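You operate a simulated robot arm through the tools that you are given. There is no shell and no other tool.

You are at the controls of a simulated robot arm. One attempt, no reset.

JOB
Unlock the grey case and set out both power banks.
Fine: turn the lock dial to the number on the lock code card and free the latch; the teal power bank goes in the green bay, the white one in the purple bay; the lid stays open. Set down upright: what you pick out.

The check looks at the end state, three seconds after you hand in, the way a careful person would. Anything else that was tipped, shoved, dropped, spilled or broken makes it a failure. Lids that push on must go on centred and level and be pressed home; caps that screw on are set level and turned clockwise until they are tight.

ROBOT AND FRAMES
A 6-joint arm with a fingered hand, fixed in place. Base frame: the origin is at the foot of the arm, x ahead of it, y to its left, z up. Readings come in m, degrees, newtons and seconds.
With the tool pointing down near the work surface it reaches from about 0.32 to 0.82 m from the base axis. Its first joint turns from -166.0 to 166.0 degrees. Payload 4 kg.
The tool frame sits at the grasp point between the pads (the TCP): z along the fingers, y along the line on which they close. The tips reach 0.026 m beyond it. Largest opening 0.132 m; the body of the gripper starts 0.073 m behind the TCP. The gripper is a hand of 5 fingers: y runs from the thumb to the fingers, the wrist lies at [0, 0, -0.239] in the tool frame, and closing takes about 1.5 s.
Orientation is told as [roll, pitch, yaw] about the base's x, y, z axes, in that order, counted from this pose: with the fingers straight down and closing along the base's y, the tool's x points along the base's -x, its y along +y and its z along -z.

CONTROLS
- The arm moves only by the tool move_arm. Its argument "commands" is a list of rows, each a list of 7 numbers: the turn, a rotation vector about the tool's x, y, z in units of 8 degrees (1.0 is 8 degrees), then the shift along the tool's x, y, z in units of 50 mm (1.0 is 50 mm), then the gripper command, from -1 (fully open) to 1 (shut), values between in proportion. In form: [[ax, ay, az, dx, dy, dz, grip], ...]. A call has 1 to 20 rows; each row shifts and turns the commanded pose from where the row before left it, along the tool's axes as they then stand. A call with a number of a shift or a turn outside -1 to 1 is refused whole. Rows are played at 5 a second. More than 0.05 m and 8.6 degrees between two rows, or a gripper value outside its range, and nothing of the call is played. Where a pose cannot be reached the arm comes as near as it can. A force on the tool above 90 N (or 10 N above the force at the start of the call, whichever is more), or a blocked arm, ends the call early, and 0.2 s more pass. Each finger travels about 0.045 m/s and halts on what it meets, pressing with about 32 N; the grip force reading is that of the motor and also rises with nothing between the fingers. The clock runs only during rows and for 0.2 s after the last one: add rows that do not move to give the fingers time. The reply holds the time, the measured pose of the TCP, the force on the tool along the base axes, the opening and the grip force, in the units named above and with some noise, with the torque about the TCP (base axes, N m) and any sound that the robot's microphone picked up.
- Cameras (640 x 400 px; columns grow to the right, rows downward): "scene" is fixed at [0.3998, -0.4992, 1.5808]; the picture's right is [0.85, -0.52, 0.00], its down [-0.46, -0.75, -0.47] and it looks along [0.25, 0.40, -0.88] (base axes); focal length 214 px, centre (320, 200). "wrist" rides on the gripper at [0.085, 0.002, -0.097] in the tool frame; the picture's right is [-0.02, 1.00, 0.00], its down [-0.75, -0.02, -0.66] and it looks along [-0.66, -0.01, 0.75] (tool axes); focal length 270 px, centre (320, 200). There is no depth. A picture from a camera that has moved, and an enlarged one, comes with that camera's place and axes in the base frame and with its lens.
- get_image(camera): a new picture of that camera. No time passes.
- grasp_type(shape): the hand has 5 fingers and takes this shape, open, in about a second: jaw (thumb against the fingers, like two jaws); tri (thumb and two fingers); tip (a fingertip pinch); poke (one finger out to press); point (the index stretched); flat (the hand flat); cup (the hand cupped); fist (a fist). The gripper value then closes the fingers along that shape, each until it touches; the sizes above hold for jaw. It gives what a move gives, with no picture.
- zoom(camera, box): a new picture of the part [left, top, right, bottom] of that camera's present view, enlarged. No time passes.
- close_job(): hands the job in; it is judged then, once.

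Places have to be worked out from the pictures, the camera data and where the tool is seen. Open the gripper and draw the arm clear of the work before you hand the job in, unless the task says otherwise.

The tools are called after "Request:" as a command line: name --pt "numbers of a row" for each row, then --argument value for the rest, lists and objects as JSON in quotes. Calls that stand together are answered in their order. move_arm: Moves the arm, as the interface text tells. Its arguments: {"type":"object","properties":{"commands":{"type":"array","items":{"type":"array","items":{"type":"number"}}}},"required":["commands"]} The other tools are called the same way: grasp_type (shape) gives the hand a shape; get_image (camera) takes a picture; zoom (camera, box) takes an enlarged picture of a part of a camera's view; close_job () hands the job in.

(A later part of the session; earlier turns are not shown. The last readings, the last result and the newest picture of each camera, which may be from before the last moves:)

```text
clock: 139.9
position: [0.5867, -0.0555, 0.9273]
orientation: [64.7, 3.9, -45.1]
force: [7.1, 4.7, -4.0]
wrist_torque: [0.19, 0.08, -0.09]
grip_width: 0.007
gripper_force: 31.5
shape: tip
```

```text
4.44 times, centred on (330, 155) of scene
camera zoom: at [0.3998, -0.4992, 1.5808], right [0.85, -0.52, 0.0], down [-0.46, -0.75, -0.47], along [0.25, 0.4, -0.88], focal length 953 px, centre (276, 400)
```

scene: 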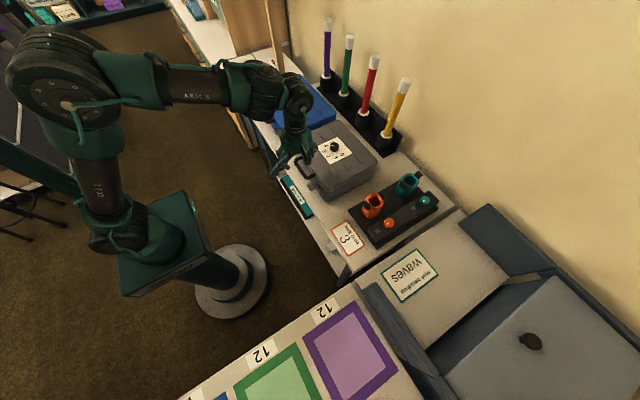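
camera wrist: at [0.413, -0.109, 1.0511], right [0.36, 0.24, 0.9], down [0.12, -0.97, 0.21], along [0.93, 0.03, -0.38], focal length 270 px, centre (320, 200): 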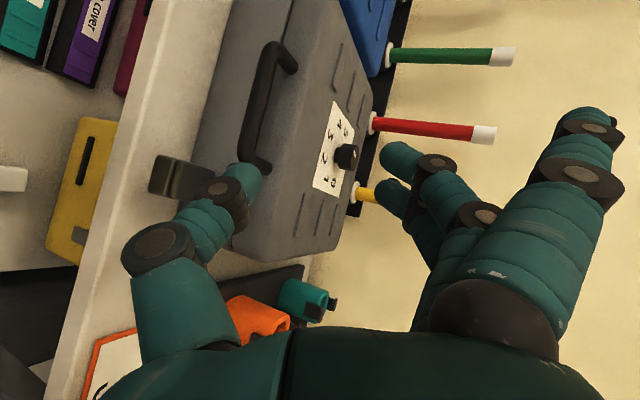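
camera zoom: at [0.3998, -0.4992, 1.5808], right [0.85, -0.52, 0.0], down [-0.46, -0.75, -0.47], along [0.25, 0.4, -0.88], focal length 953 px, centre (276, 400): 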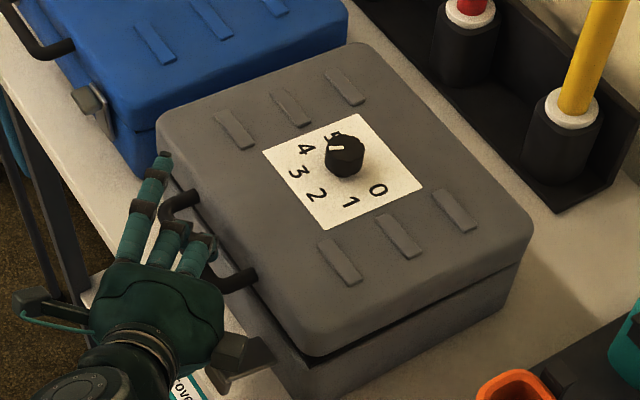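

The lid lifts freely (4 N). Continue along the arc to ~30°.

Request:
move_arm --pt "0 0 0 -0.015 0.375 -0.12 1" --pt "0 0 0 -0.035 0.377 -0.099 1" --pt "0 0 0 -0.054 0.381 -0.081 1" --pt "0 0 0 -0.073 0.379 -0.06 1" --pt "0 0 0 -0.093 0.379 -0.039 1" --pt "0 0 0 -0.109 0.374 -0.02 1" --pt "0 0 0 -0.128 0.37 0 1" --pt "0 0 0 0 0 0 1"

Request:
zoom --camera "scene" --box '[260, 80, 400, 200]'

Request:
get_image --camera "wrist"

```text
clock: 141.7
position: [0.6377, -0.0552, 1.0532]
orientation: [64.5, 4.0, -45.3]
force: [18.1, -13.9, -17.3]
wrist_torque: [0.12, 0.4, -0.48]
grip_width: 0.0059
gripper_force: 32.1
shape: tip
```

```text
3.33 times, centred on (330, 140) of scene
camera zoom: at [0.3998, -0.4992, 1.5808], right [0.85, -0.52, 0.0], down [-0.46, -0.75, -0.47], along [0.25, 0.4, -0.88], focal length 715 px, centre (287, 400)
```

zoom: 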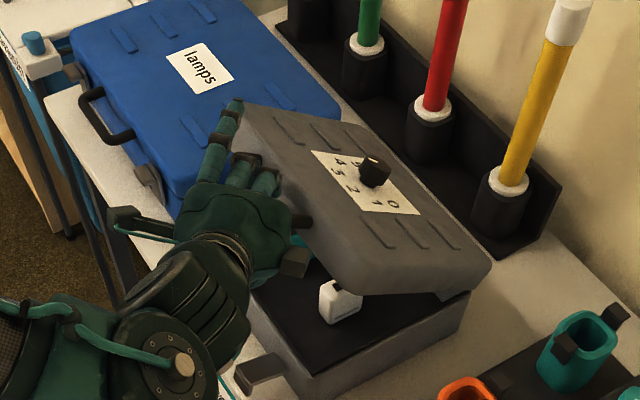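

```text
taken
camera wrist: at [0.5182, -0.0586, 1.1029], right [0.36, 0.24, 0.9], down [0.11, -0.97, 0.22], along [0.92, 0.02, -0.38], focal length 270 px, centre (320, 200)
```

wrist: 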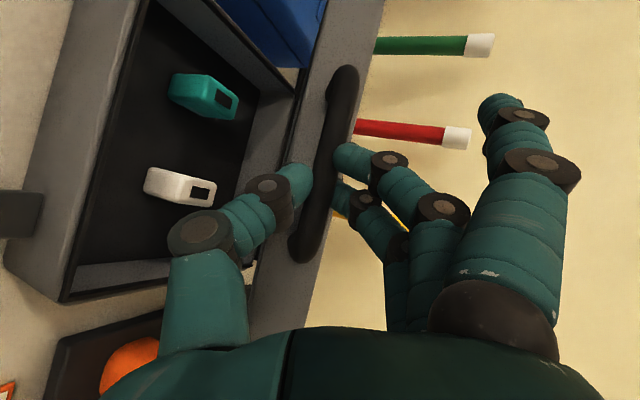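

Lid at ~30° and both power banks (teal and white) are visible inside. A +18 N x-load suggests a slightly tighter radius, so I bias a little more +x and continue to ~48°.

Request:
move_arm --pt "0 0 0 -0.173 0.377 0.046 1" --pt "0 0 0 -0.189 0.366 0.067 1" --pt "0 0 0 -0.178 0.343 0.064 1" --pt "0 0 0 -0.191 0.331 0.082 1" --pt "0 0 0 0 0 0 1"

Request:
zoom --camera "scene" --box '[260, 80, 400, 200]'

```text
clock: 142.9
position: [0.695, -0.0548, 1.1086]
orientation: [64.7, 3.9, -45.3]
force: [1.1, -27.6, -6.4]
wrist_torque: [0.38, 0.5, -0.59]
grip_width: 0.0083
gripper_force: 31.5
shape: tip
```

```text
3.33 times, centred on (330, 140) of scene
camera zoom: at [0.3998, -0.4992, 1.5808], right [0.85, -0.52, 0.0], down [-0.46, -0.75, -0.47], along [0.25, 0.4, -0.88], focal length 715 px, centre (287, 400)
```

zoom: 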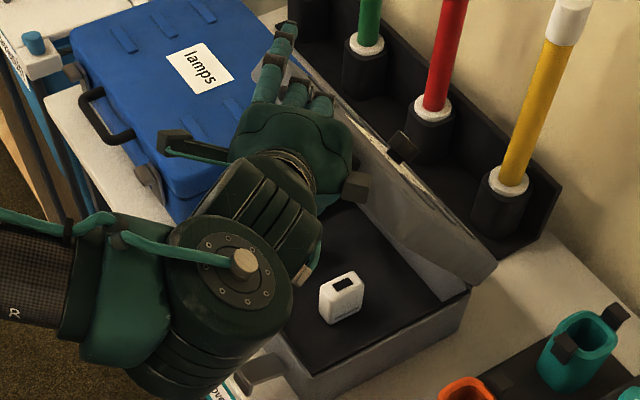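

~50° now; a lateral load of −28 N in y from the diagonal grip — I add a small −y drift while continuing to ~64°.

Request:
move_arm --pt "0 0 0 -0.232 0.306 0.074 1" --pt "0 0 0 -0.246 0.29 0.094 1" --pt "0 0 0 -0.258 0.273 0.113 1" --pt "0 0 0 -0.268 0.258 0.13 1" --pt "0 0 0 0 0 0 1"

Request:
zoom --camera "scene" --box '[260, 60, 420, 200]'

Request:
get_image --camera "wrist"

```text
clock: 144.1
position: [0.7649, -0.0564, 1.1461]
orientation: [64.6, 4.0, -44.7]
force: [8.2, 26.4, -29.0]
wrist_torque: [0.28, 0.84, 0.05]
grip_width: 0.006
gripper_force: 31.9
shape: tip
```

```text
2.86 times, centred on (340, 130) of scene
camera zoom: at [0.3998, -0.4992, 1.5808], right [0.85, -0.52, 0.0], down [-0.46, -0.75, -0.47], along [0.25, 0.4, -0.88], focal length 613 px, centre (263, 400)
```

zoom: 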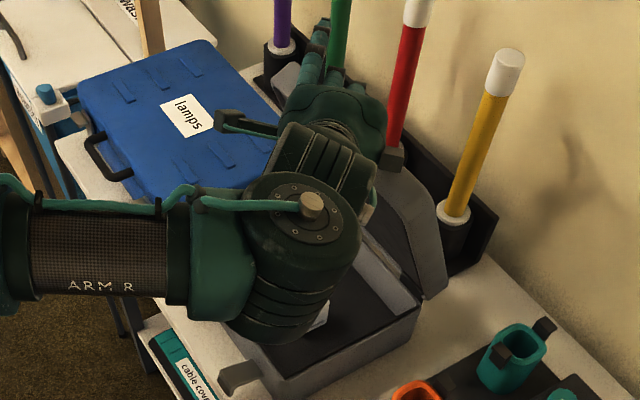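

```text
taken
camera wrist: at [0.6452, -0.0612, 1.197], right [0.36, 0.25, 0.9], down [0.12, -0.97, 0.21], along [0.92, 0.03, -0.38], focal length 270 px, centre (320, 200)
```

wrist: 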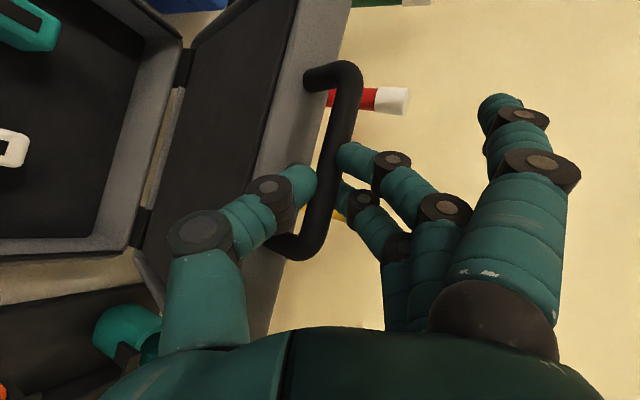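

~68° now; loads show I'm slightly high, so I trim z and continue toward ~84°.

Request:
move_arm --pt "0 0 0 -0.224 0.226 0.214 1" --pt "0 0 0 -0.234 0.209 0.229 1" --pt "0 0 0 -0.27 0.178 0.221 1" --pt "0 0 0 -0.265 0.159 0.222 1" --pt "0 0 0 0 0 0 1"

Request:
zoom --camera "scene" --box '[260, 60, 420, 200]'

Request:
get_image --camera "wrist"

```text
clock: 145.3
position: [0.8369, -0.0562, 1.161]
orientation: [64.7, 3.9, -45.2]
force: [-0.4, -3.1, -3.8]
wrist_torque: [0.61, 0.44, -0.16]
grip_width: 0.007
gripper_force: 31.9
shape: tip
out of reach, approached as far as the arm can: row 4
```

```text
2.86 times, centred on (340, 130) of scene
camera zoom: at [0.3998, -0.4992, 1.5808], right [0.85, -0.52, 0.0], down [-0.46, -0.75, -0.47], along [0.25, 0.4, -0.88], focal length 613 px, centre (263, 400)
```

zoom: 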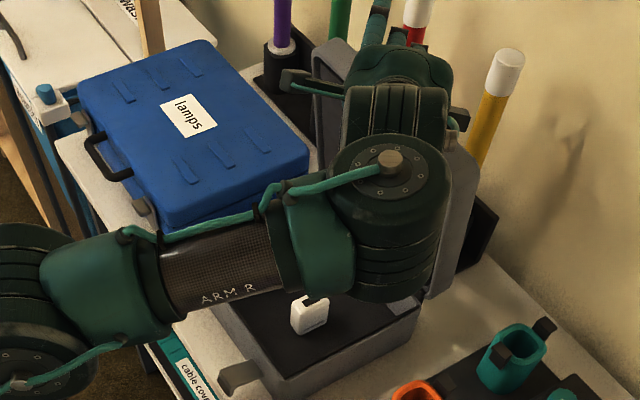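

```text
taken
camera wrist: at [0.7184, -0.06, 1.2099], right [0.36, 0.24, 0.9], down [0.12, -0.97, 0.22], along [0.93, 0.03, -0.38], focal length 270 px, centre (320, 200)
```

wrist: 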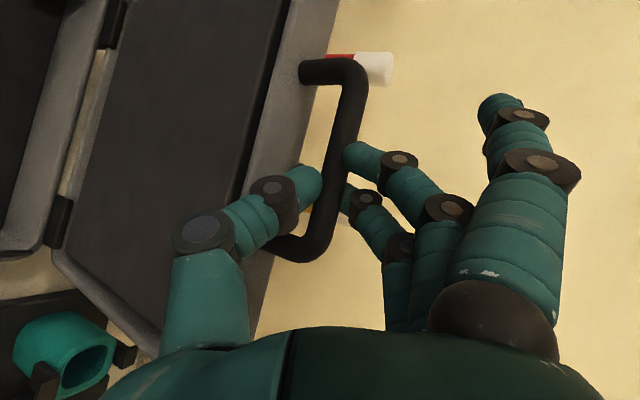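

At ~79° lid angle the arm hits its outer reach with this heading. I'll swing the heading from 45° to 0° about the bar (gaining ~9 cm of reach) while keeping the grip.

Request:
move_arm --pt "-0.087 -0.846 0.397 0.03 0 0.01 1" --pt "-0.087 -0.846 0.397 0.03 0 0.01 1" --pt "-0.087 -0.846 0.397 0.03 0 0.01 1" --pt "0 0 0 0 0 0 1"

Request:
get_image --camera "wrist"

```text
clock: 146.3
position: [0.8341, -0.0515, 1.1591]
orientation: [65.3, 3.9, -67.7]
force: [0.5, -0.4, 0.3]
wrist_torque: [0.02, 0.0, 0.03]
grip_width: 0.0022
gripper_force: 32.1
shape: tip
```

```text
taken
camera wrist: at [0.723, -0.0093, 1.2079], right [0.42, 0.08, 0.9], down [-0.27, -0.94, 0.21], along [0.87, -0.33, -0.37], focal length 270 px, centre (320, 200)
```

wrist: 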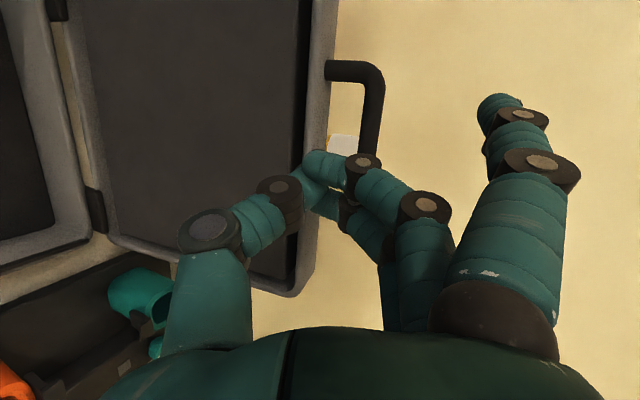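

The bar slipped from the grip, but the lid appears to have gone further open by itself. Checking the scene.

Request:
get_image --camera "scene"

Request:
zoom --camera "scene" --box '[300, 50, 420, 190]'

```text
taken
```

scene: 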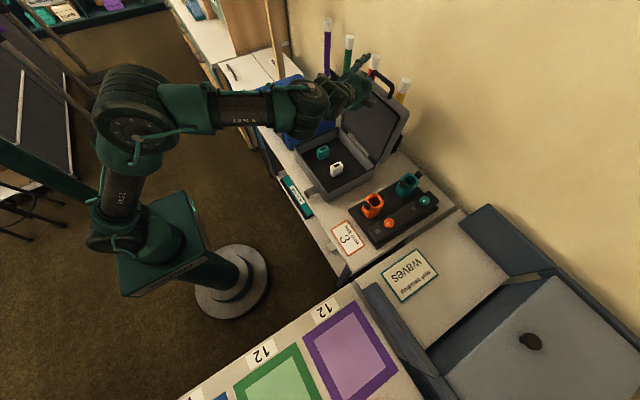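

```text
2.86 times, centred on (360, 120) of scene
camera zoom: at [0.3998, -0.4992, 1.5808], right [0.85, -0.52, 0.0], down [-0.46, -0.75, -0.47], along [0.25, 0.4, -0.88], focal length 613 px, centre (206, 429)
```

zoom: 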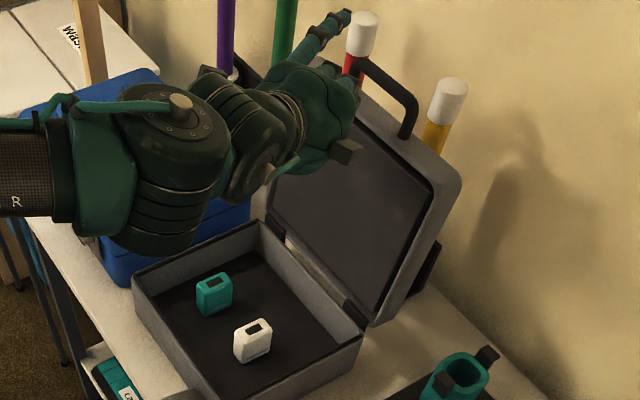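

The lid is open past vertical and standing on its own, with no load on the hand. I retreat the hand away from the handle.

Request:
move_arm --pt "0 0 0 0 0 -0.5 1" --pt "0 0 0 0 0 -0.8 1" --pt "0 0 0 0 0 -0.8 1" --pt "0 0 0 0 0 -0.8 0.5" --pt "0 0 0 0 0 0 0"

Request:
get_image --camera "scene"

Request:
zoom --camera "scene" --box '[290, 50, 430, 200]'

Request:
get_image --camera "wrist"

```text
clock: 147.5
position: [0.714, -0.1023, 1.2196]
orientation: [65.4, 4.0, -67.4]
force: [-0.7, 0.4, -0.1]
wrist_torque: [0.0, -0.01, -0.02]
grip_width: 0.0413
gripper_force: 0.1
shape: tip
```

```text
taken
```

scene: 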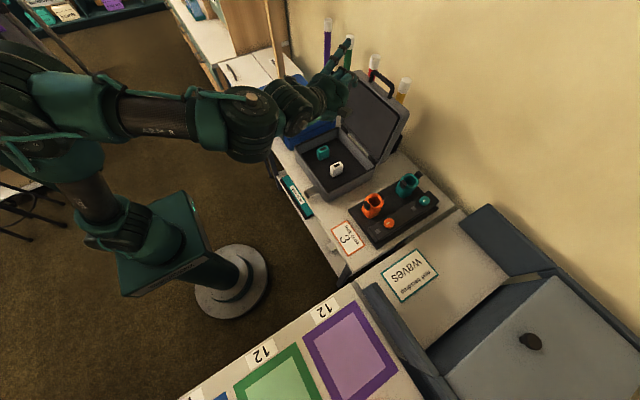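

```text
2.67 times, centred on (360, 125) of scene
camera zoom: at [0.3998, -0.4992, 1.5808], right [0.85, -0.52, 0.0], down [-0.46, -0.75, -0.47], along [0.25, 0.4, -0.88], focal length 572 px, centre (213, 400)
```

zoom: 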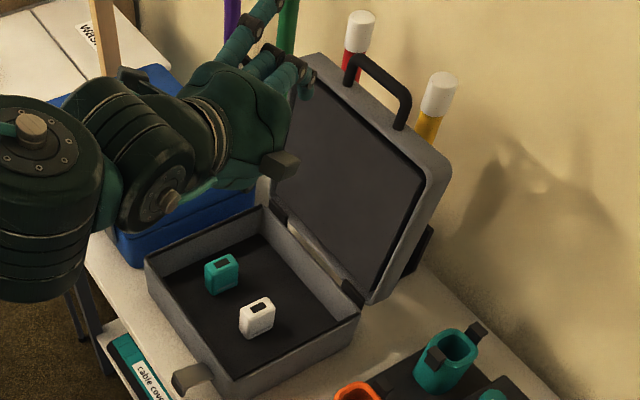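

```text
taken
camera wrist: at [0.6018, -0.0616, 1.2682], right [0.42, 0.08, 0.9], down [-0.26, -0.94, 0.21], along [0.87, -0.33, -0.37], focal length 270 px, centre (320, 200)
```

wrist: 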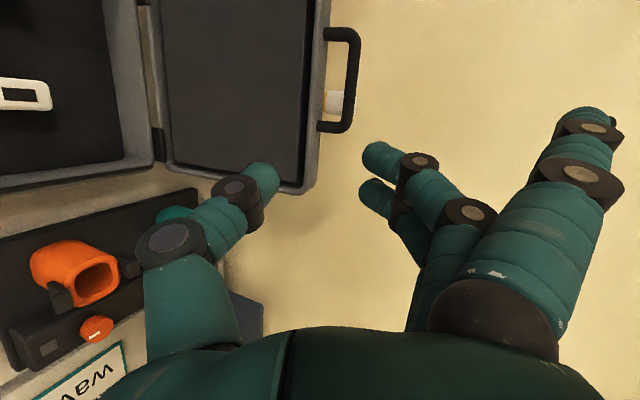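

Lid stays open. Now I bring the hand back over the front area, to a vertical attitude, for picking up the power banks.

Request:
move_arm --pt "0 0 0 0.134 -0.7 -0.163 -1" --pt "0 0 0 0.134 -0.7 -0.163 -1" --pt "0 0 0 0.134 -0.7 -0.163 -1" --pt "0 0 0 0.134 -0.7 -0.163 -1" --pt "0 0 0 0.134 -0.7 -0.163 -1" --pt "0.9 0 0 0 0 0 -1" --pt "0.9 0 0 0 0 0 -1" --pt "0.9 0 0 0 0 0 -1" --pt "0.9 0 0 0 0 0 -1" --pt "0.9 0 0 0 0 0 -1" --pt "0.9 0 0 0 0 0 -1" --pt "0.9 0 0 0 0 0 -1" --pt "0.9 0 0 0 0 0 -1" --pt "0.9 0 0 0 0 0 -1" --pt "0 0 0 0 0 0 -1"

Request:
move_arm --pt "0 0 -0.94 0 0 0 -1" --pt "0 0 -0.94 0 0 0 -1" --pt "0 0 -0.94 0 0 0 -1" --pt "0 0 -0.94 0 0 0 -1" --pt "0 0 -0.94 0 0 0 -1" --pt "0 0 -0.94 0 0 0 -1" --pt "0 0 -0.94 0 0 0 -1" --pt "0 0 -0.94 0 0 0 -1" --pt "0 0 -0.94 0 0 0 -1" --pt "0 0 0 0 0 0 -1"

Request:
grasp_type --shape "jaw"

Request:
get_image --camera "wrist"

Request:
get_image --camera "scene"

```text
clock: 150.7
position: [0.5969, -0.108, 1.0789]
orientation: [0.4, 4.0, -67.5]
force: [-1.3, -0.2, -0.2]
wrist_torque: [-0.02, -0.02, 0.01]
grip_width: 0.1321
gripper_force: 0.1
shape: tip
```

```text
clock: 152.9
position: [0.597, -0.1074, 1.0804]
orientation: [3.8, 0.9, 0.1]
force: [0.0, 0.3, 0.0]
wrist_torque: [0.01, -0.01, -0.03]
grip_width: 0.1318
gripper_force: 0.0
shape: tip
```

```text
clock: 153.8
position: [0.5981, -0.1085, 1.0802]
orientation: [3.7, 1.0, 0.1]
force: [-0.5, 0.3, -0.1]
wrist_torque: [0.0, -0.01, 0.01]
grip_width: 0.1321
gripper_force: 0.0
shape: jaw
```

```text
taken
camera wrist: at [0.5135, -0.1126, 1.1791], right [0.02, 1.0, 0.07], down [0.76, -0.06, 0.64], along [0.64, 0.04, -0.76], focal length 270 px, centre (320, 200)
```

wrist: 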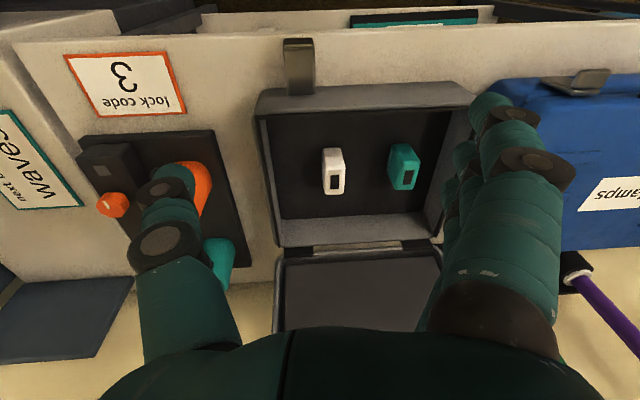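

```text
taken
```

scene: 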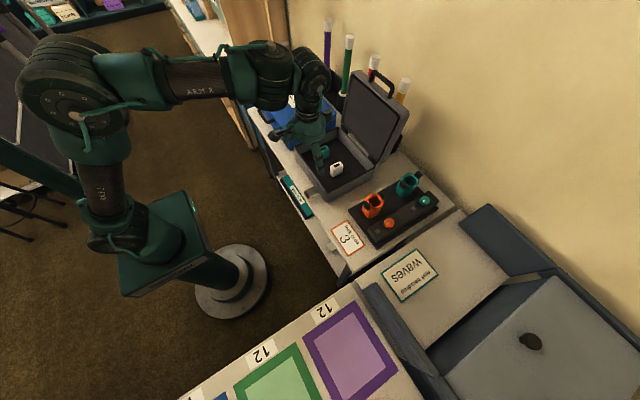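

Good view: white and teal power banks standing in the case. I level the tool and zoom in.

Request:
move_arm --pt "0.46 -0.125 0 0 0 0 -1" --pt "0 0 0 0 0 0 -1"

Request:
zoom --camera "wrist" --box '[250, 70, 480, 260]'

Request:
zoom --camera "scene" --box '[295, 130, 375, 200]'

Request:
zoom --camera "scene" --box '[180, 270, 420, 400]'

```text
clock: 154.4
position: [0.597, -0.1075, 1.0802]
orientation: [0.0, -0.1, 0.1]
force: [-0.6, -0.4, -0.1]
wrist_torque: [-0.01, -0.01, 0.02]
grip_width: 0.1319
gripper_force: 0.0
shape: jaw
```

```text
2.11 times, centred on (365, 165) of wrist
camera zoom: at [0.5119, -0.1065, 1.1777], right [0.02, 1.0, 0.0], down [0.75, -0.02, 0.66], along [0.66, -0.01, -0.75], focal length 569 px, centre (225, 274)
```

zoom: 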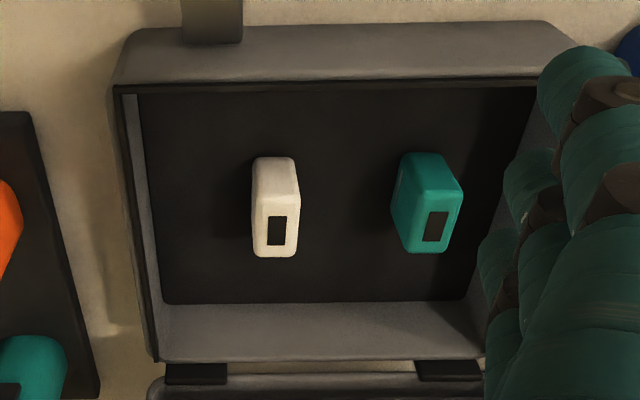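

```text
5.71 times, centred on (335, 165) of scene
camera zoom: at [0.3998, -0.4992, 1.5808], right [0.85, -0.52, 0.0], down [-0.46, -0.75, -0.47], along [0.25, 0.4, -0.88], focal length 1226 px, centre (234, 400)
```

zoom: 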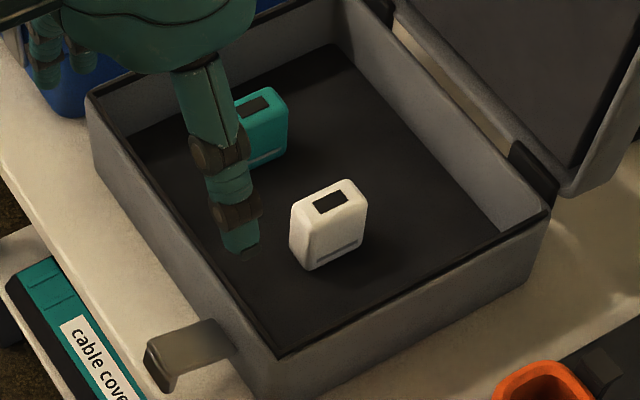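

```text
2.67 times, centred on (300, 335) of scene
camera zoom: at [0.3998, -0.4992, 1.5808], right [0.85, -0.52, 0.0], down [-0.46, -0.75, -0.47], along [0.25, 0.4, -0.88], focal length 572 px, centre (373, -160)
```

zoom: 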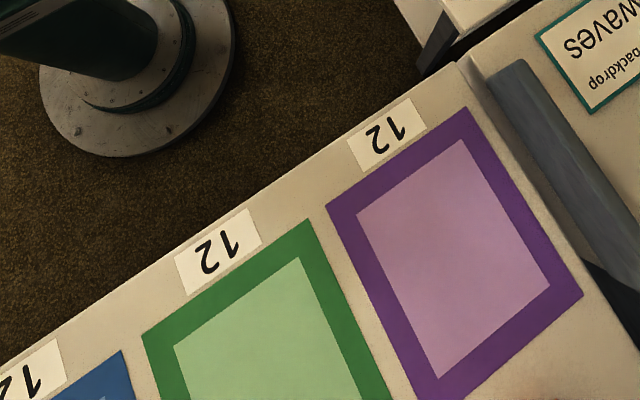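

Both banks are ~30 mm (y) × 41 mm (x) × ~62 mm tall; white top centre ≈ (0.739, -0.076, 0.878), teal ≈ (0.741, 0.031, 0.875). I move above the white one with the jaw partly closed.

Request:
move_arm --pt "0 0 0 -0.568 0.126 0.4 -0.2" --pt "0 0 0 -0.568 0.126 0.4 -0.2" --pt "0 0 0 -0.568 0.126 0.4 -0.2" --pt "0 0 0 -0.568 0.126 0.4 -0.2" --pt "0 0 0 -0.568 0.126 0.4 -0.2" --pt "0 0 0 0 0 0 -0.2"

Request:
get_image --camera "wrist"

Request:
zoom --camera "scene" --box '[290, 80, 410, 200]'

```text
clock: 155.8
position: [0.7384, -0.076, 0.9803]
orientation: [0.1, 0.1, 0.1]
force: [0.0, 0.9, -0.4]
wrist_torque: [0.01, -0.01, 0.0]
grip_width: 0.0799
gripper_force: 0.0
shape: jaw
```

```text
taken
camera wrist: at [0.6538, -0.0755, 1.0785], right [0.02, 1.0, 0.0], down [0.75, -0.02, 0.66], along [0.66, -0.01, -0.75], focal length 270 px, centre (320, 200)
```

wrist: 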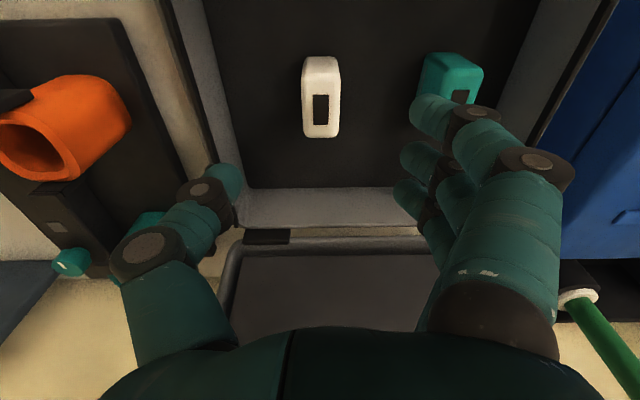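

```text
3.33 times, centred on (350, 140) of scene
camera zoom: at [0.3998, -0.4992, 1.5808], right [0.85, -0.52, 0.0], down [-0.46, -0.75, -0.47], along [0.25, 0.4, -0.88], focal length 715 px, centre (220, 400)
```

zoom: 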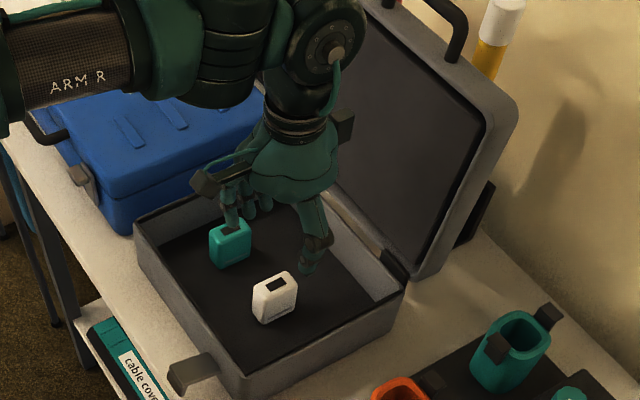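

White bank is centred under the tool (within 3 mm). Descending to grip its upper 35 mm.

Request:
move_arm --pt "0 0 0 0.03 0.03 0.6 -0.2" --pt "0 0 0 0 0 0.6 -0.2" --pt "0 0 0 0 0 0.6 -0.2" --pt "0 0 0 0 0 0.46 -0.2" --pt "0 0 0 0 0 0 -0.2"

Request:
get_image --camera "wrist"

Request:
zoom --camera "scene" --box '[300, 110, 380, 190]'

```text
clock: 157.0
position: [0.7369, -0.0745, 0.8679]
orientation: [0.0, 0.0, 0.1]
force: [-0.3, 1.1, 0.2]
wrist_torque: [0.02, 0.03, -0.03]
grip_width: 0.0797
gripper_force: 0.0
shape: jaw
```

```text
taken
camera wrist: at [0.6519, -0.0733, 0.9655], right [0.02, 1.0, 0.0], down [0.75, -0.02, 0.66], along [0.66, -0.01, -0.75], focal length 270 px, centre (320, 200)
```

wrist: 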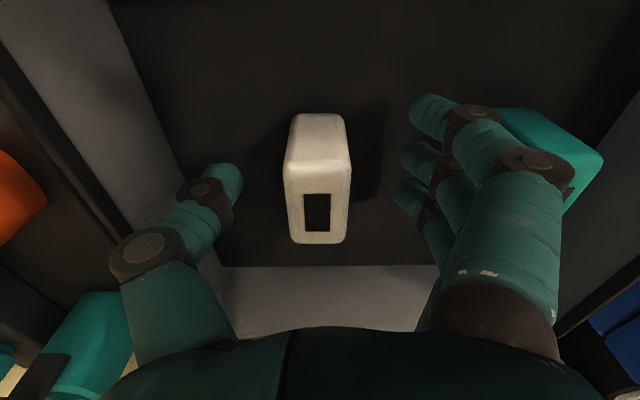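

```text
5.00 times, centred on (340, 150) of scene
camera zoom: at [0.3998, -0.4992, 1.5808], right [0.85, -0.52, 0.0], down [-0.46, -0.75, -0.47], along [0.25, 0.4, -0.88], focal length 1072 px, centre (220, 450)
```

zoom: 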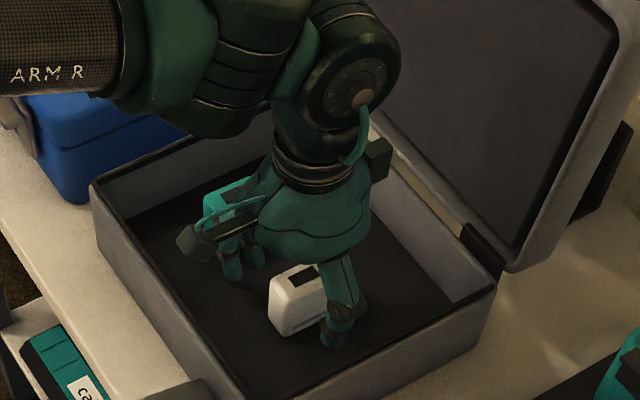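

White is between thumb and fingers. Closing.

Request:
move_arm --pt "0 0 0 0 0 0 0.2" --pt "0 0 0 0 0 0 0.5" --pt "0 0 0 0 0 0 0.8" --pt "0 0 0 0 0 0 1" --pt "0 0 0 0 0 0 1" --pt "0 0 0 0 0 0 1" --pt "0 0 0 0 0 0 1"

Request:
get_image --camera "wrist"

```text
clock: 158.6
position: [0.7369, -0.0739, 0.8678]
orientation: [0.1, 0.1, 0.2]
force: [1.1, -0.5, 2.3]
wrist_torque: [0.02, 0.05, 0.01]
grip_width: 0.0169
gripper_force: 31.7
shape: jaw
```

```text
taken
camera wrist: at [0.6519, -0.0734, 0.966], right [0.02, 1.0, 0.0], down [0.75, -0.02, 0.66], along [0.66, -0.01, -0.75], focal length 270 px, centre (320, 200)
```

wrist: 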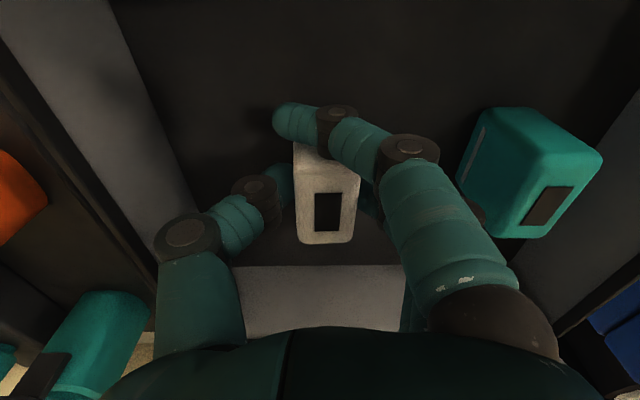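

The bank is held (index curled in front of it). Lifting gently to check.

Request:
move_arm --pt "0 0 0 0 0 -0.2 1" --pt "0 0 0 0 0 -0.4 1" --pt "0 0 0 0 0 -0.6 1" --pt "0 0 0 0 0 -0.8 1" --pt "0 0 0 0 0 0 1"

Request:
get_image --camera "wrist"

Request:
zoom --camera "scene" --box '[290, 90, 390, 190]'

```text
clock: 159.8
position: [0.7347, -0.0756, 0.9682]
orientation: [0.1, 0.0, 0.1]
force: [-0.3, 0.1, -1.3]
wrist_torque: [0.02, -0.04, 0.03]
grip_width: 0.0163
gripper_force: 32.2
shape: jaw
```

```text
taken
camera wrist: at [0.6495, -0.073, 1.0661], right [0.02, 1.0, 0.0], down [0.75, -0.02, 0.66], along [0.66, -0.01, -0.75], focal length 270 px, centre (320, 200)
```

wrist: 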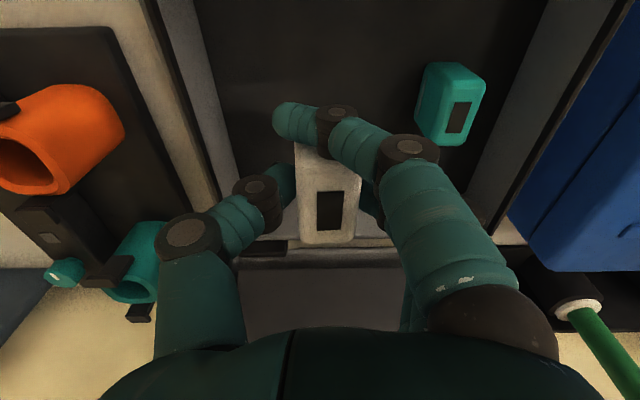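

```text
4.00 times, centred on (340, 140) of scene
camera zoom: at [0.3998, -0.4992, 1.5808], right [0.85, -0.52, 0.0], down [-0.46, -0.75, -0.47], along [0.25, 0.4, -0.88], focal length 858 px, centre (240, 440)
```

zoom: 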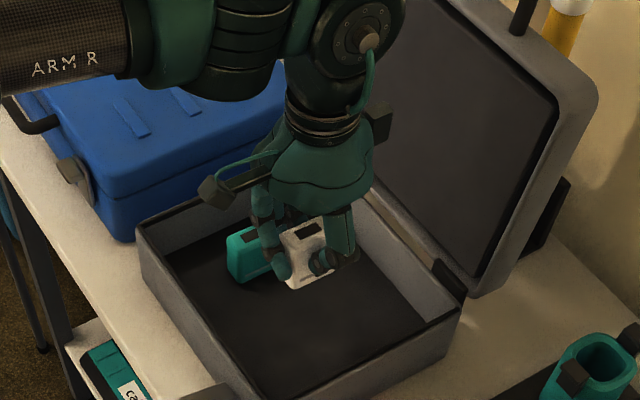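

White bank held securely and upright. I raise it and carry it over toward the bays (est. purple centre ≈ (0.42, -0.64)), staying high.

Request:
move_arm --pt "0 0 0 0 0 -0.9 1" --pt "0 0 0 0 0 -0.9 1" --pt "0 0 0 0.43 -0.75 0 1" --pt "0 0 0 0.43 -0.75 0 1" --pt "0 0 0 0.43 -0.75 0 1" --pt "0 0 0 0.43 -0.75 0 1" --pt "0 0 0 0.43 -0.75 0 1" --pt "0 0 0 0.43 -0.75 0 1" --pt "0 0 0 0.43 -0.75 0 1" --pt "0 0 0 0.43 -0.75 0 1" --pt "0 0 0 0.43 -0.75 0 1" --pt "0 0 0 0.43 -0.75 0 1" --pt "0 0 0 0.43 -0.75 0 1" --pt "0 0 0 0.43 -0.75 0 1" --pt "0 0 0 0.43 -0.75 0 1" --pt "0 0 0 0 0 0 1"

Request:
get_image --camera "wrist"

Request:
get_image --camera "scene"

```text
clock: 163.2
position: [0.4585, -0.5632, 1.0574]
orientation: [0.2, 0.0, 0.1]
force: [-0.4, 0.9, -1.8]
wrist_torque: [-0.05, 0.02, -0.04]
grip_width: 0.0162
gripper_force: 32.3
shape: jaw
```

```text
taken
camera wrist: at [0.3745, -0.5619, 1.1548], right [0.02, 1.0, 0.0], down [0.75, -0.02, 0.66], along [0.66, -0.01, -0.75], focal length 270 px, centre (320, 200)
```

wrist: 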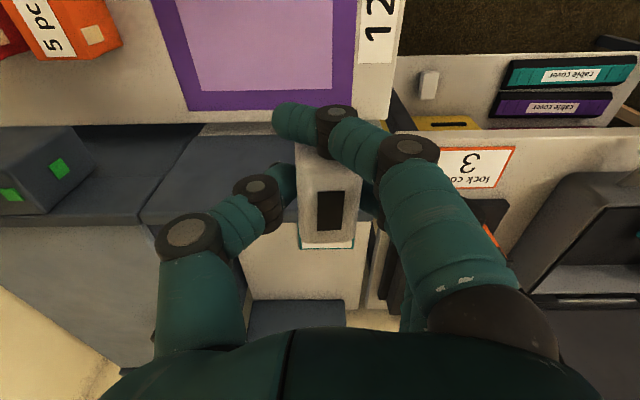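

```text
taken
```

scene: 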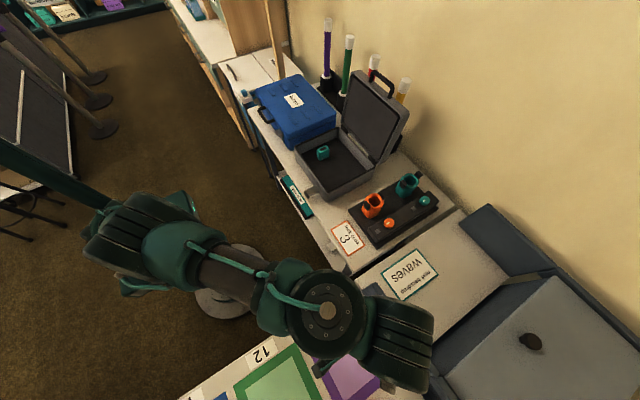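

The bay table is at z≈0.805; purple bay inner area x 0.349–0.493, y -0.714…-0.546 (centre (0.421, -0.631)), green bay centre ≈ (0.20, -0.631). I move over the purple centre and lower partway.

Request:
move_arm --pt "0 0 0 0.25 -0.433 0 1" --pt "0 0 0 0.25 -0.433 0.3 1" --pt "0 0 0 0.25 -0.433 0.6 1" --pt "0 0 0 0 0 0.8 1" --pt "0 0 0 0 0 0.8 1" --pt "0 0 0 0 0 0 1"

Request:
get_image --camera "wrist"

Request:
get_image --camera "scene"

```text
clock: 164.6
position: [0.4228, -0.6261, 0.9312]
orientation: [0.0, -0.1, 0.1]
force: [-0.6, -0.4, -1.3]
wrist_torque: [0.0, 0.01, 0.03]
grip_width: 0.0162
gripper_force: 31.9
shape: jaw
```

```text
taken
camera wrist: at [0.338, -0.6262, 1.0291], right [0.02, 1.0, 0.0], down [0.75, -0.02, 0.66], along [0.66, -0.01, -0.75], focal length 270 px, centre (320, 200)
```

wrist: 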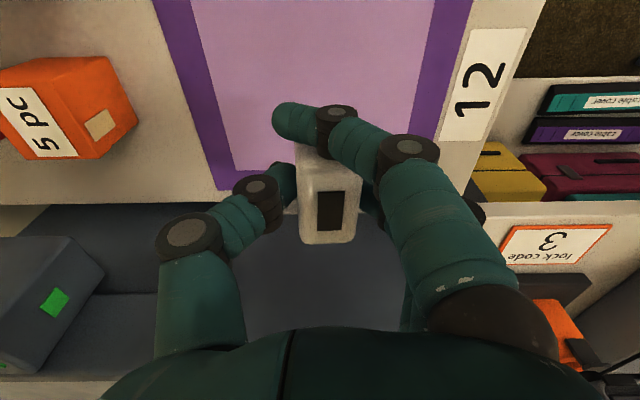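

```text
taken
```

scene: 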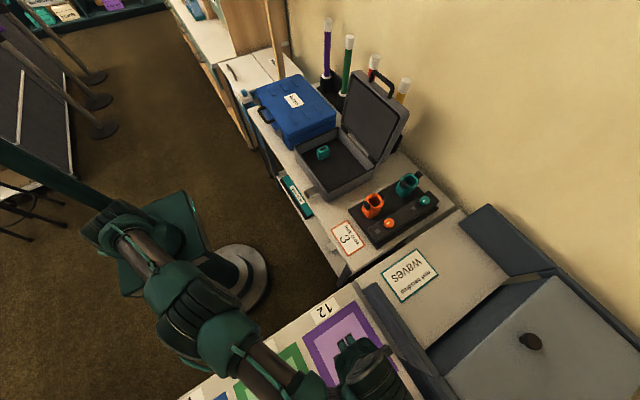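

Over the purple bay with clear space around. Lowering most of the way, then in small steps watching for touchdown.

Request:
move_arm --pt "0 0 0 0 0 0.4 1" --pt "0 0 0 0 0 0.4 1" --pt "0 0 0 0 0 0.3 1" --pt "0 0 0 0 0 0 1"

Request:
move_arm --pt "0 0 0 0 0 0.06 1" --pt "0 0 0 0 0 0.06 1" --pt "0 0 0 0 0 0 1"

Request:
get_image --camera "wrist"

```text
clock: 165.6
position: [0.4208, -0.6265, 0.8766]
orientation: [0.1, 0.0, 0.1]
force: [-1.1, -0.4, -1.3]
wrist_torque: [0.03, 0.04, 0.0]
grip_width: 0.0158
gripper_force: 32.0
shape: jaw
```

```text
clock: 166.4
position: [0.4209, -0.6265, 0.8701]
orientation: [0.1, 0.0, 0.1]
force: [0.5, 0.0, -1.3]
wrist_torque: [0.01, -0.04, -0.01]
grip_width: 0.016
gripper_force: 32.2
shape: jaw
```

```text
taken
camera wrist: at [0.3361, -0.6258, 0.9672], right [0.02, 1.0, 0.0], down [0.75, -0.02, 0.66], along [0.66, -0.01, -0.75], focal length 270 px, centre (320, 200)
```

wrist: 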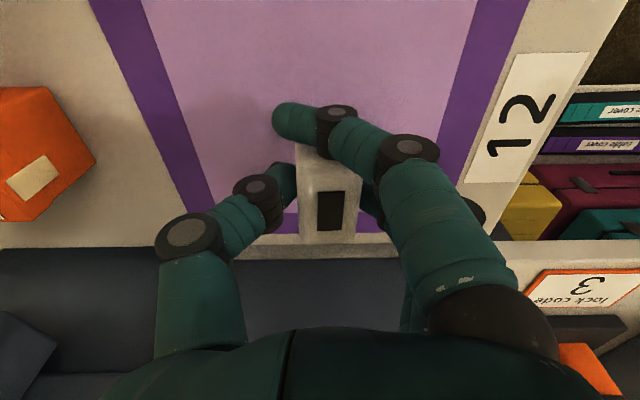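

Still free. Continue in 3 mm steps.

Request:
move_arm --pt "0 0 0 0 0 0.06 1" --pt "0 0 0 0 0 0.06 1" --pt "0 0 0 0 0 0 1"

Request:
move_arm --pt "0 0 0 0 0 0.05 1" --pt "0 0 0 0 0 0.05 1" --pt "0 0 0 0 0 0 1"

```text
clock: 167.2
position: [0.4214, -0.6273, 0.8638]
orientation: [0.1, -0.1, 0.0]
force: [0.2, -0.9, -2.3]
wrist_torque: [0.0, 0.03, 0.03]
grip_width: 0.016
gripper_force: 32.4
shape: jaw
```

```text
clock: 168.0
position: [0.4212, -0.6281, 0.8578]
orientation: [0.1, 0.0, 0.2]
force: [0.7, -0.2, -2.0]
wrist_torque: [0.0, -0.01, 0.0]
grip_width: 0.016
gripper_force: 31.9
shape: jaw
```

No contact yet; keep going.

Request:
move_arm --pt "0 0 0 0 0 0.05 1" --pt "0 0 0 0 0 0.05 1" --pt "0 0 0 0 0 0 1"

Request:
zoom --camera "wrist" --box '[220, 100, 420, 260]'

Request:
zoom --camera "scene" --box '[290, 280, 430, 400]'

```text
clock: 168.8
position: [0.421, -0.6282, 0.8539]
orientation: [0.1, 0.0, 0.1]
force: [0.5, 0.3, -1.5]
wrist_torque: [0.0, 0.01, -0.02]
grip_width: 0.016
gripper_force: 32.0
shape: jaw
```

```text
2.50 times, centred on (320, 180) of wrist
camera zoom: at [0.3364, -0.626, 0.9513], right [0.02, 1.0, 0.0], down [0.75, -0.02, 0.66], along [0.66, -0.01, -0.75], focal length 676 px, centre (320, 250)
```

zoom: 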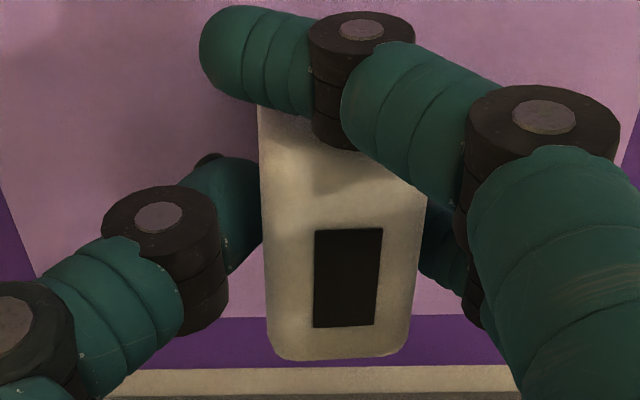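

```text
3.33 times, centred on (360, 340) of scene
camera zoom: at [0.3998, -0.4992, 1.5808], right [0.85, -0.52, 0.0], down [-0.46, -0.75, -0.47], along [0.25, 0.4, -0.88], focal length 715 px, centre (187, -267)
```

zoom: 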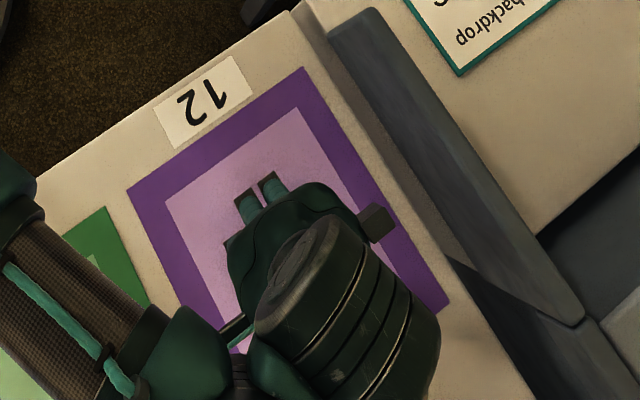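

Still hanging free; continue lowering.

Request:
move_arm --pt "0 0 0 0 0 0.05 1" --pt "0 0 0 0 0 0.05 1" --pt "0 0 0 0 0 0 1"

Request:
move_arm --pt "0 0 0 0 0 0.05 1" --pt "0 0 0 0 0 0.05 1" --pt "0 0 0 0 0 0 1"

```text
clock: 169.6
position: [0.4218, -0.627, 0.8503]
orientation: [0.0, -0.1, 0.1]
force: [3.5, -4.9, 20.6]
wrist_torque: [0.12, -0.01, 0.0]
grip_width: 0.0163
gripper_force: 32.2
shape: jaw
```

```text
clock: 170.4
position: [0.4217, -0.6283, 0.8476]
orientation: [-0.1, -0.1, 0.1]
force: [6.6, -12.7, 42.9]
wrist_torque: [-0.09, -0.21, -0.1]
grip_width: 0.0195
gripper_force: 31.9
shape: jaw
```

Touchdown (43 N is a bit much); I ease up 3 mm, then open slowly.

Request:
move_arm --pt "0 0 0 0 0 -0.05 1" --pt "0 0 0 0 0 0 1"

Request:
zoom --camera "wrist" --box '[220, 100, 420, 260]'

```text
clock: 171.0
position: [0.4202, -0.6263, 0.8476]
orientation: [0.1, 0.0, 0.0]
force: [4.9, -9.1, 33.3]
wrist_torque: [-0.03, -0.1, -0.02]
grip_width: 0.0196
gripper_force: 32.5
shape: jaw
```

```text
2.50 times, centred on (320, 180) of wrist
camera zoom: at [0.3359, -0.625, 0.9452], right [0.02, 1.0, 0.0], down [0.75, -0.01, 0.66], along [0.66, -0.01, -0.75], focal length 676 px, centre (320, 250)
```

zoom: 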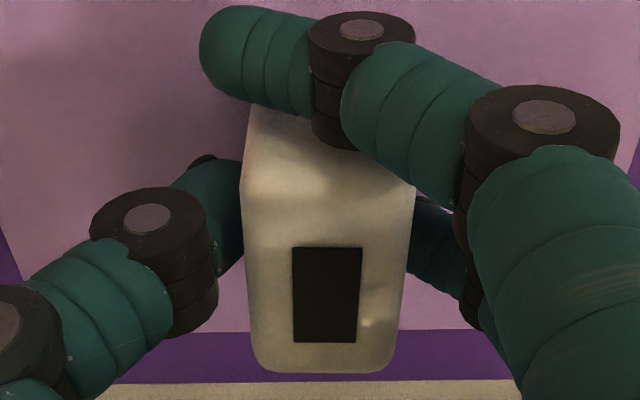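

Relieving a bit more before opening.

Request:
move_arm --pt "0 0 0 0 0 -0.06 1" --pt "0 0 0 0 0 0 1"

```text
clock: 171.6
position: [0.4205, -0.6262, 0.849]
orientation: [0.2, 0.1, 0.2]
force: [4.5, -3.1, 17.6]
wrist_torque: [0.09, -0.06, -0.06]
grip_width: 0.0191
gripper_force: 32.7
shape: jaw
```

Request:
move_arm --pt "0 0 0 0 0 -0.04 1" --pt "0 0 0 0 0 0 1"

Request:
zoom --camera "wrist" --box '[220, 100, 420, 260]'

```text
clock: 172.2
position: [0.4205, -0.6281, 0.85]
orientation: [0.3, 0.1, 0.2]
force: [-0.3, 0.5, 0.7]
wrist_torque: [0.07, 0.04, 0.03]
grip_width: 0.0172
gripper_force: 32.1
shape: jaw
```

```text
2.50 times, centred on (320, 180) of wrist
camera zoom: at [0.3355, -0.6257, 0.9479], right [0.02, 1.0, 0.0], down [0.75, -0.02, 0.66], along [0.66, -0.01, -0.75], focal length 676 px, centre (320, 250)
```

zoom: 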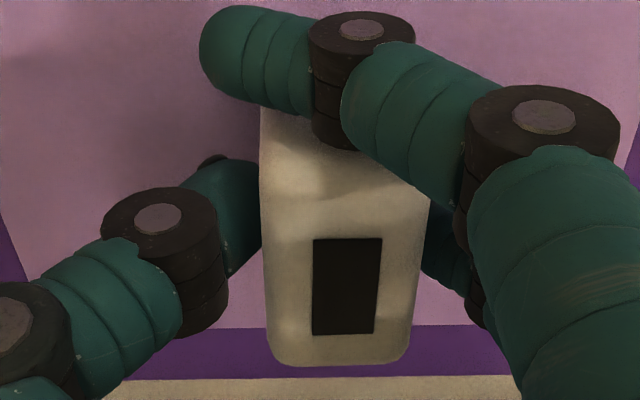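

Contact force is ~0 now: the bank rests on the table. Opening slowly.

Request:
move_arm --pt "0 0 0 0 0 0 0.7" --pt "0 0 0 0 0 0 0.6" --pt "0 0 0 0 0 0 0.5" --pt "0 0 0 0 0 0 0.4" --pt "0 0 0 0 0 0 0.3" --pt "0 0 0 0 0 0 0.2" --pt "0 0 0 0 0 0 0.1" --pt "0 0 0 0 0 0 0" --pt "0 0 0 0 0 0 -0.1" --pt "0 0 0 0 0 0 -0.2" --pt "0 0 0 0 0 0 -0.2"

Request:
get_image --camera "wrist"

```text
clock: 174.6
position: [0.4219, -0.6275, 0.8515]
orientation: [0.2, 0.1, 0.1]
force: [0.0, 0.2, 0.0]
wrist_torque: [-0.01, 0.0, -0.01]
grip_width: 0.0786
gripper_force: 0.0
shape: jaw
```

```text
taken
camera wrist: at [0.3358, -0.6257, 0.949], right [0.02, 1.0, 0.0], down [0.75, -0.02, 0.66], along [0.66, -0.01, -0.75], focal length 270 px, centre (320, 200)
```

wrist: 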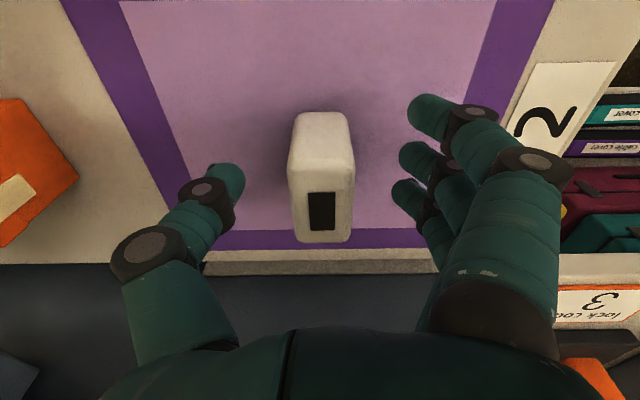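

White stands upright inside the purple bay. Raising straight up and away.

Request:
move_arm --pt "0 0 0 0 0 -0.5 -0.2" --pt "0 0 0 0 0 -0.9 -0.2" --pt "0 0 0 0 0 -0.9 -0.2" --pt "0 0 0 0 0 -0.9 -0.2" --pt "0 0 0 0 0 -0.9 -0.2" --pt "0 0 0 0 0 0 -0.2"

Request:
get_image --camera "wrist"

Request:
get_image --camera "scene"

```text
clock: 176.0
position: [0.4219, -0.6286, 1.0574]
orientation: [0.2, 0.0, 0.1]
force: [0.2, -0.1, 0.1]
wrist_torque: [-0.01, -0.02, 0.01]
grip_width: 0.0787
gripper_force: 0.1
shape: jaw
```

```text
taken
camera wrist: at [0.3366, -0.6275, 1.1552], right [0.02, 1.0, 0.0], down [0.75, -0.02, 0.66], along [0.66, -0.01, -0.75], focal length 270 px, centre (320, 200)
```

wrist: 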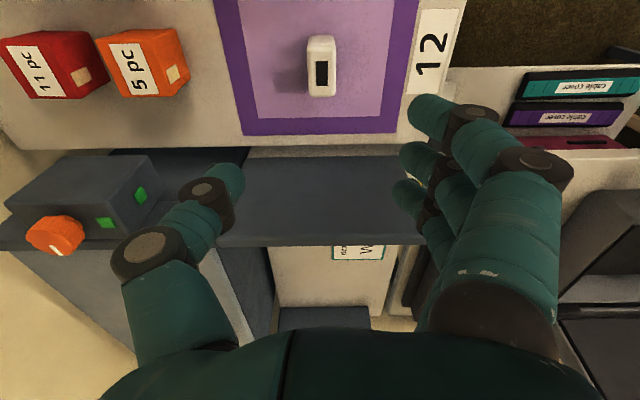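

```text
taken
```

scene: 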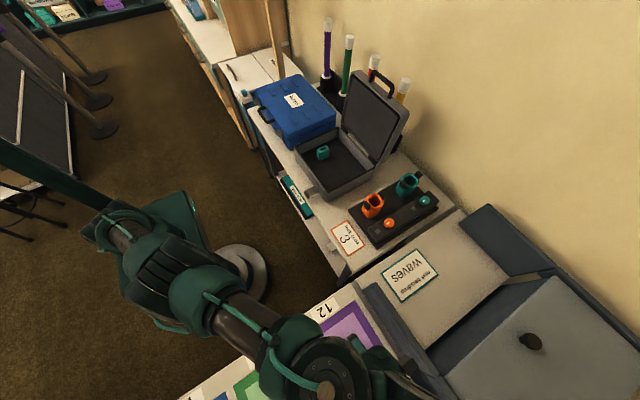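

White is placed. Now back to the case for the teal bank.

Request:
move_arm --pt "0 0 0 -0.375 0.776 0 -0.3" --pt "0 0 0 -0.375 0.776 0 -0.3" --pt "0 0 0 -0.375 0.776 0 -0.3" --pt "0 0 0 -0.375 0.776 0 -0.3" --pt "0 0 0 -0.375 0.776 0 -0.3" --pt "0 0 0 -0.375 0.776 0 -0.3" --pt "0 0 0 -0.375 0.776 0 -0.3" --pt "0 0 0 -0.375 0.776 0 -0.3" --pt "0 0 0 -0.375 0.776 0 -0.3" --pt "0 0 0 -0.375 0.776 0 -0.3" --pt "0 0 0 -0.375 0.776 0 -0.3" --pt "0 0 0 -0.375 0.776 0 -0.3" --pt "0 0 0 -0.375 0.776 0 -0.3" --pt "0 0 0 -0.375 0.776 0 -0.3" --pt "0 0 0 -0.375 0.776 0 -0.3" --pt "0 0 0 -0.375 0.776 0 -0.3" --pt "0 0 0 -0.375 0.776 0 -0.3" --pt "0 0 0 0 0 0 -0.3"

Request:
get_image --camera "wrist"

Request:
get_image --camera "scene"

```text
clock: 179.8
position: [0.7397, 0.0306, 1.0571]
orientation: [0.0, 0.1, 0.1]
force: [1.0, 0.1, -0.5]
wrist_torque: [-0.04, 0.01, 0.02]
grip_width: 0.0854
gripper_force: 0.1
shape: jaw
```

```text
taken
camera wrist: at [0.6537, 0.033, 1.1555], right [0.02, 1.0, 0.0], down [0.75, -0.02, 0.66], along [0.66, -0.01, -0.75], focal length 270 px, centre (320, 200)
```

wrist: 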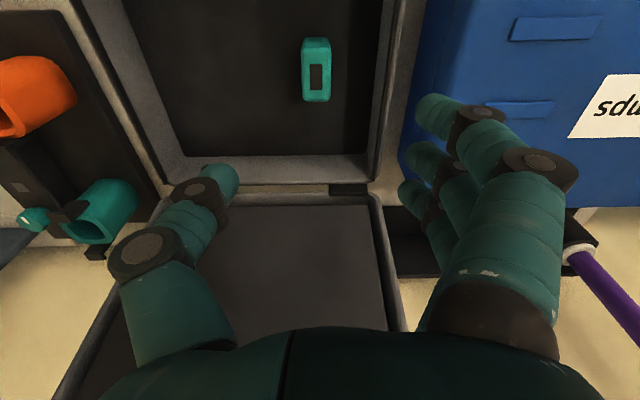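

```text
taken
```

scene: 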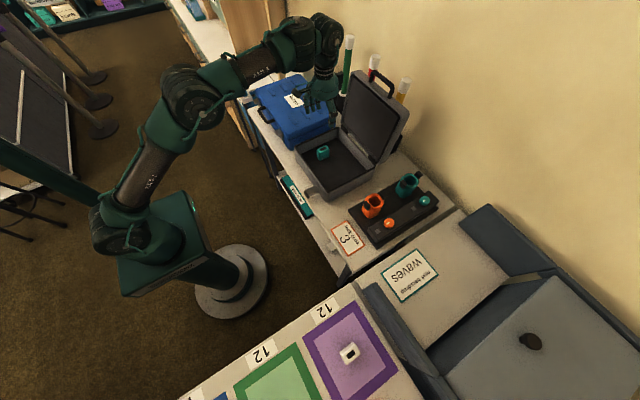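

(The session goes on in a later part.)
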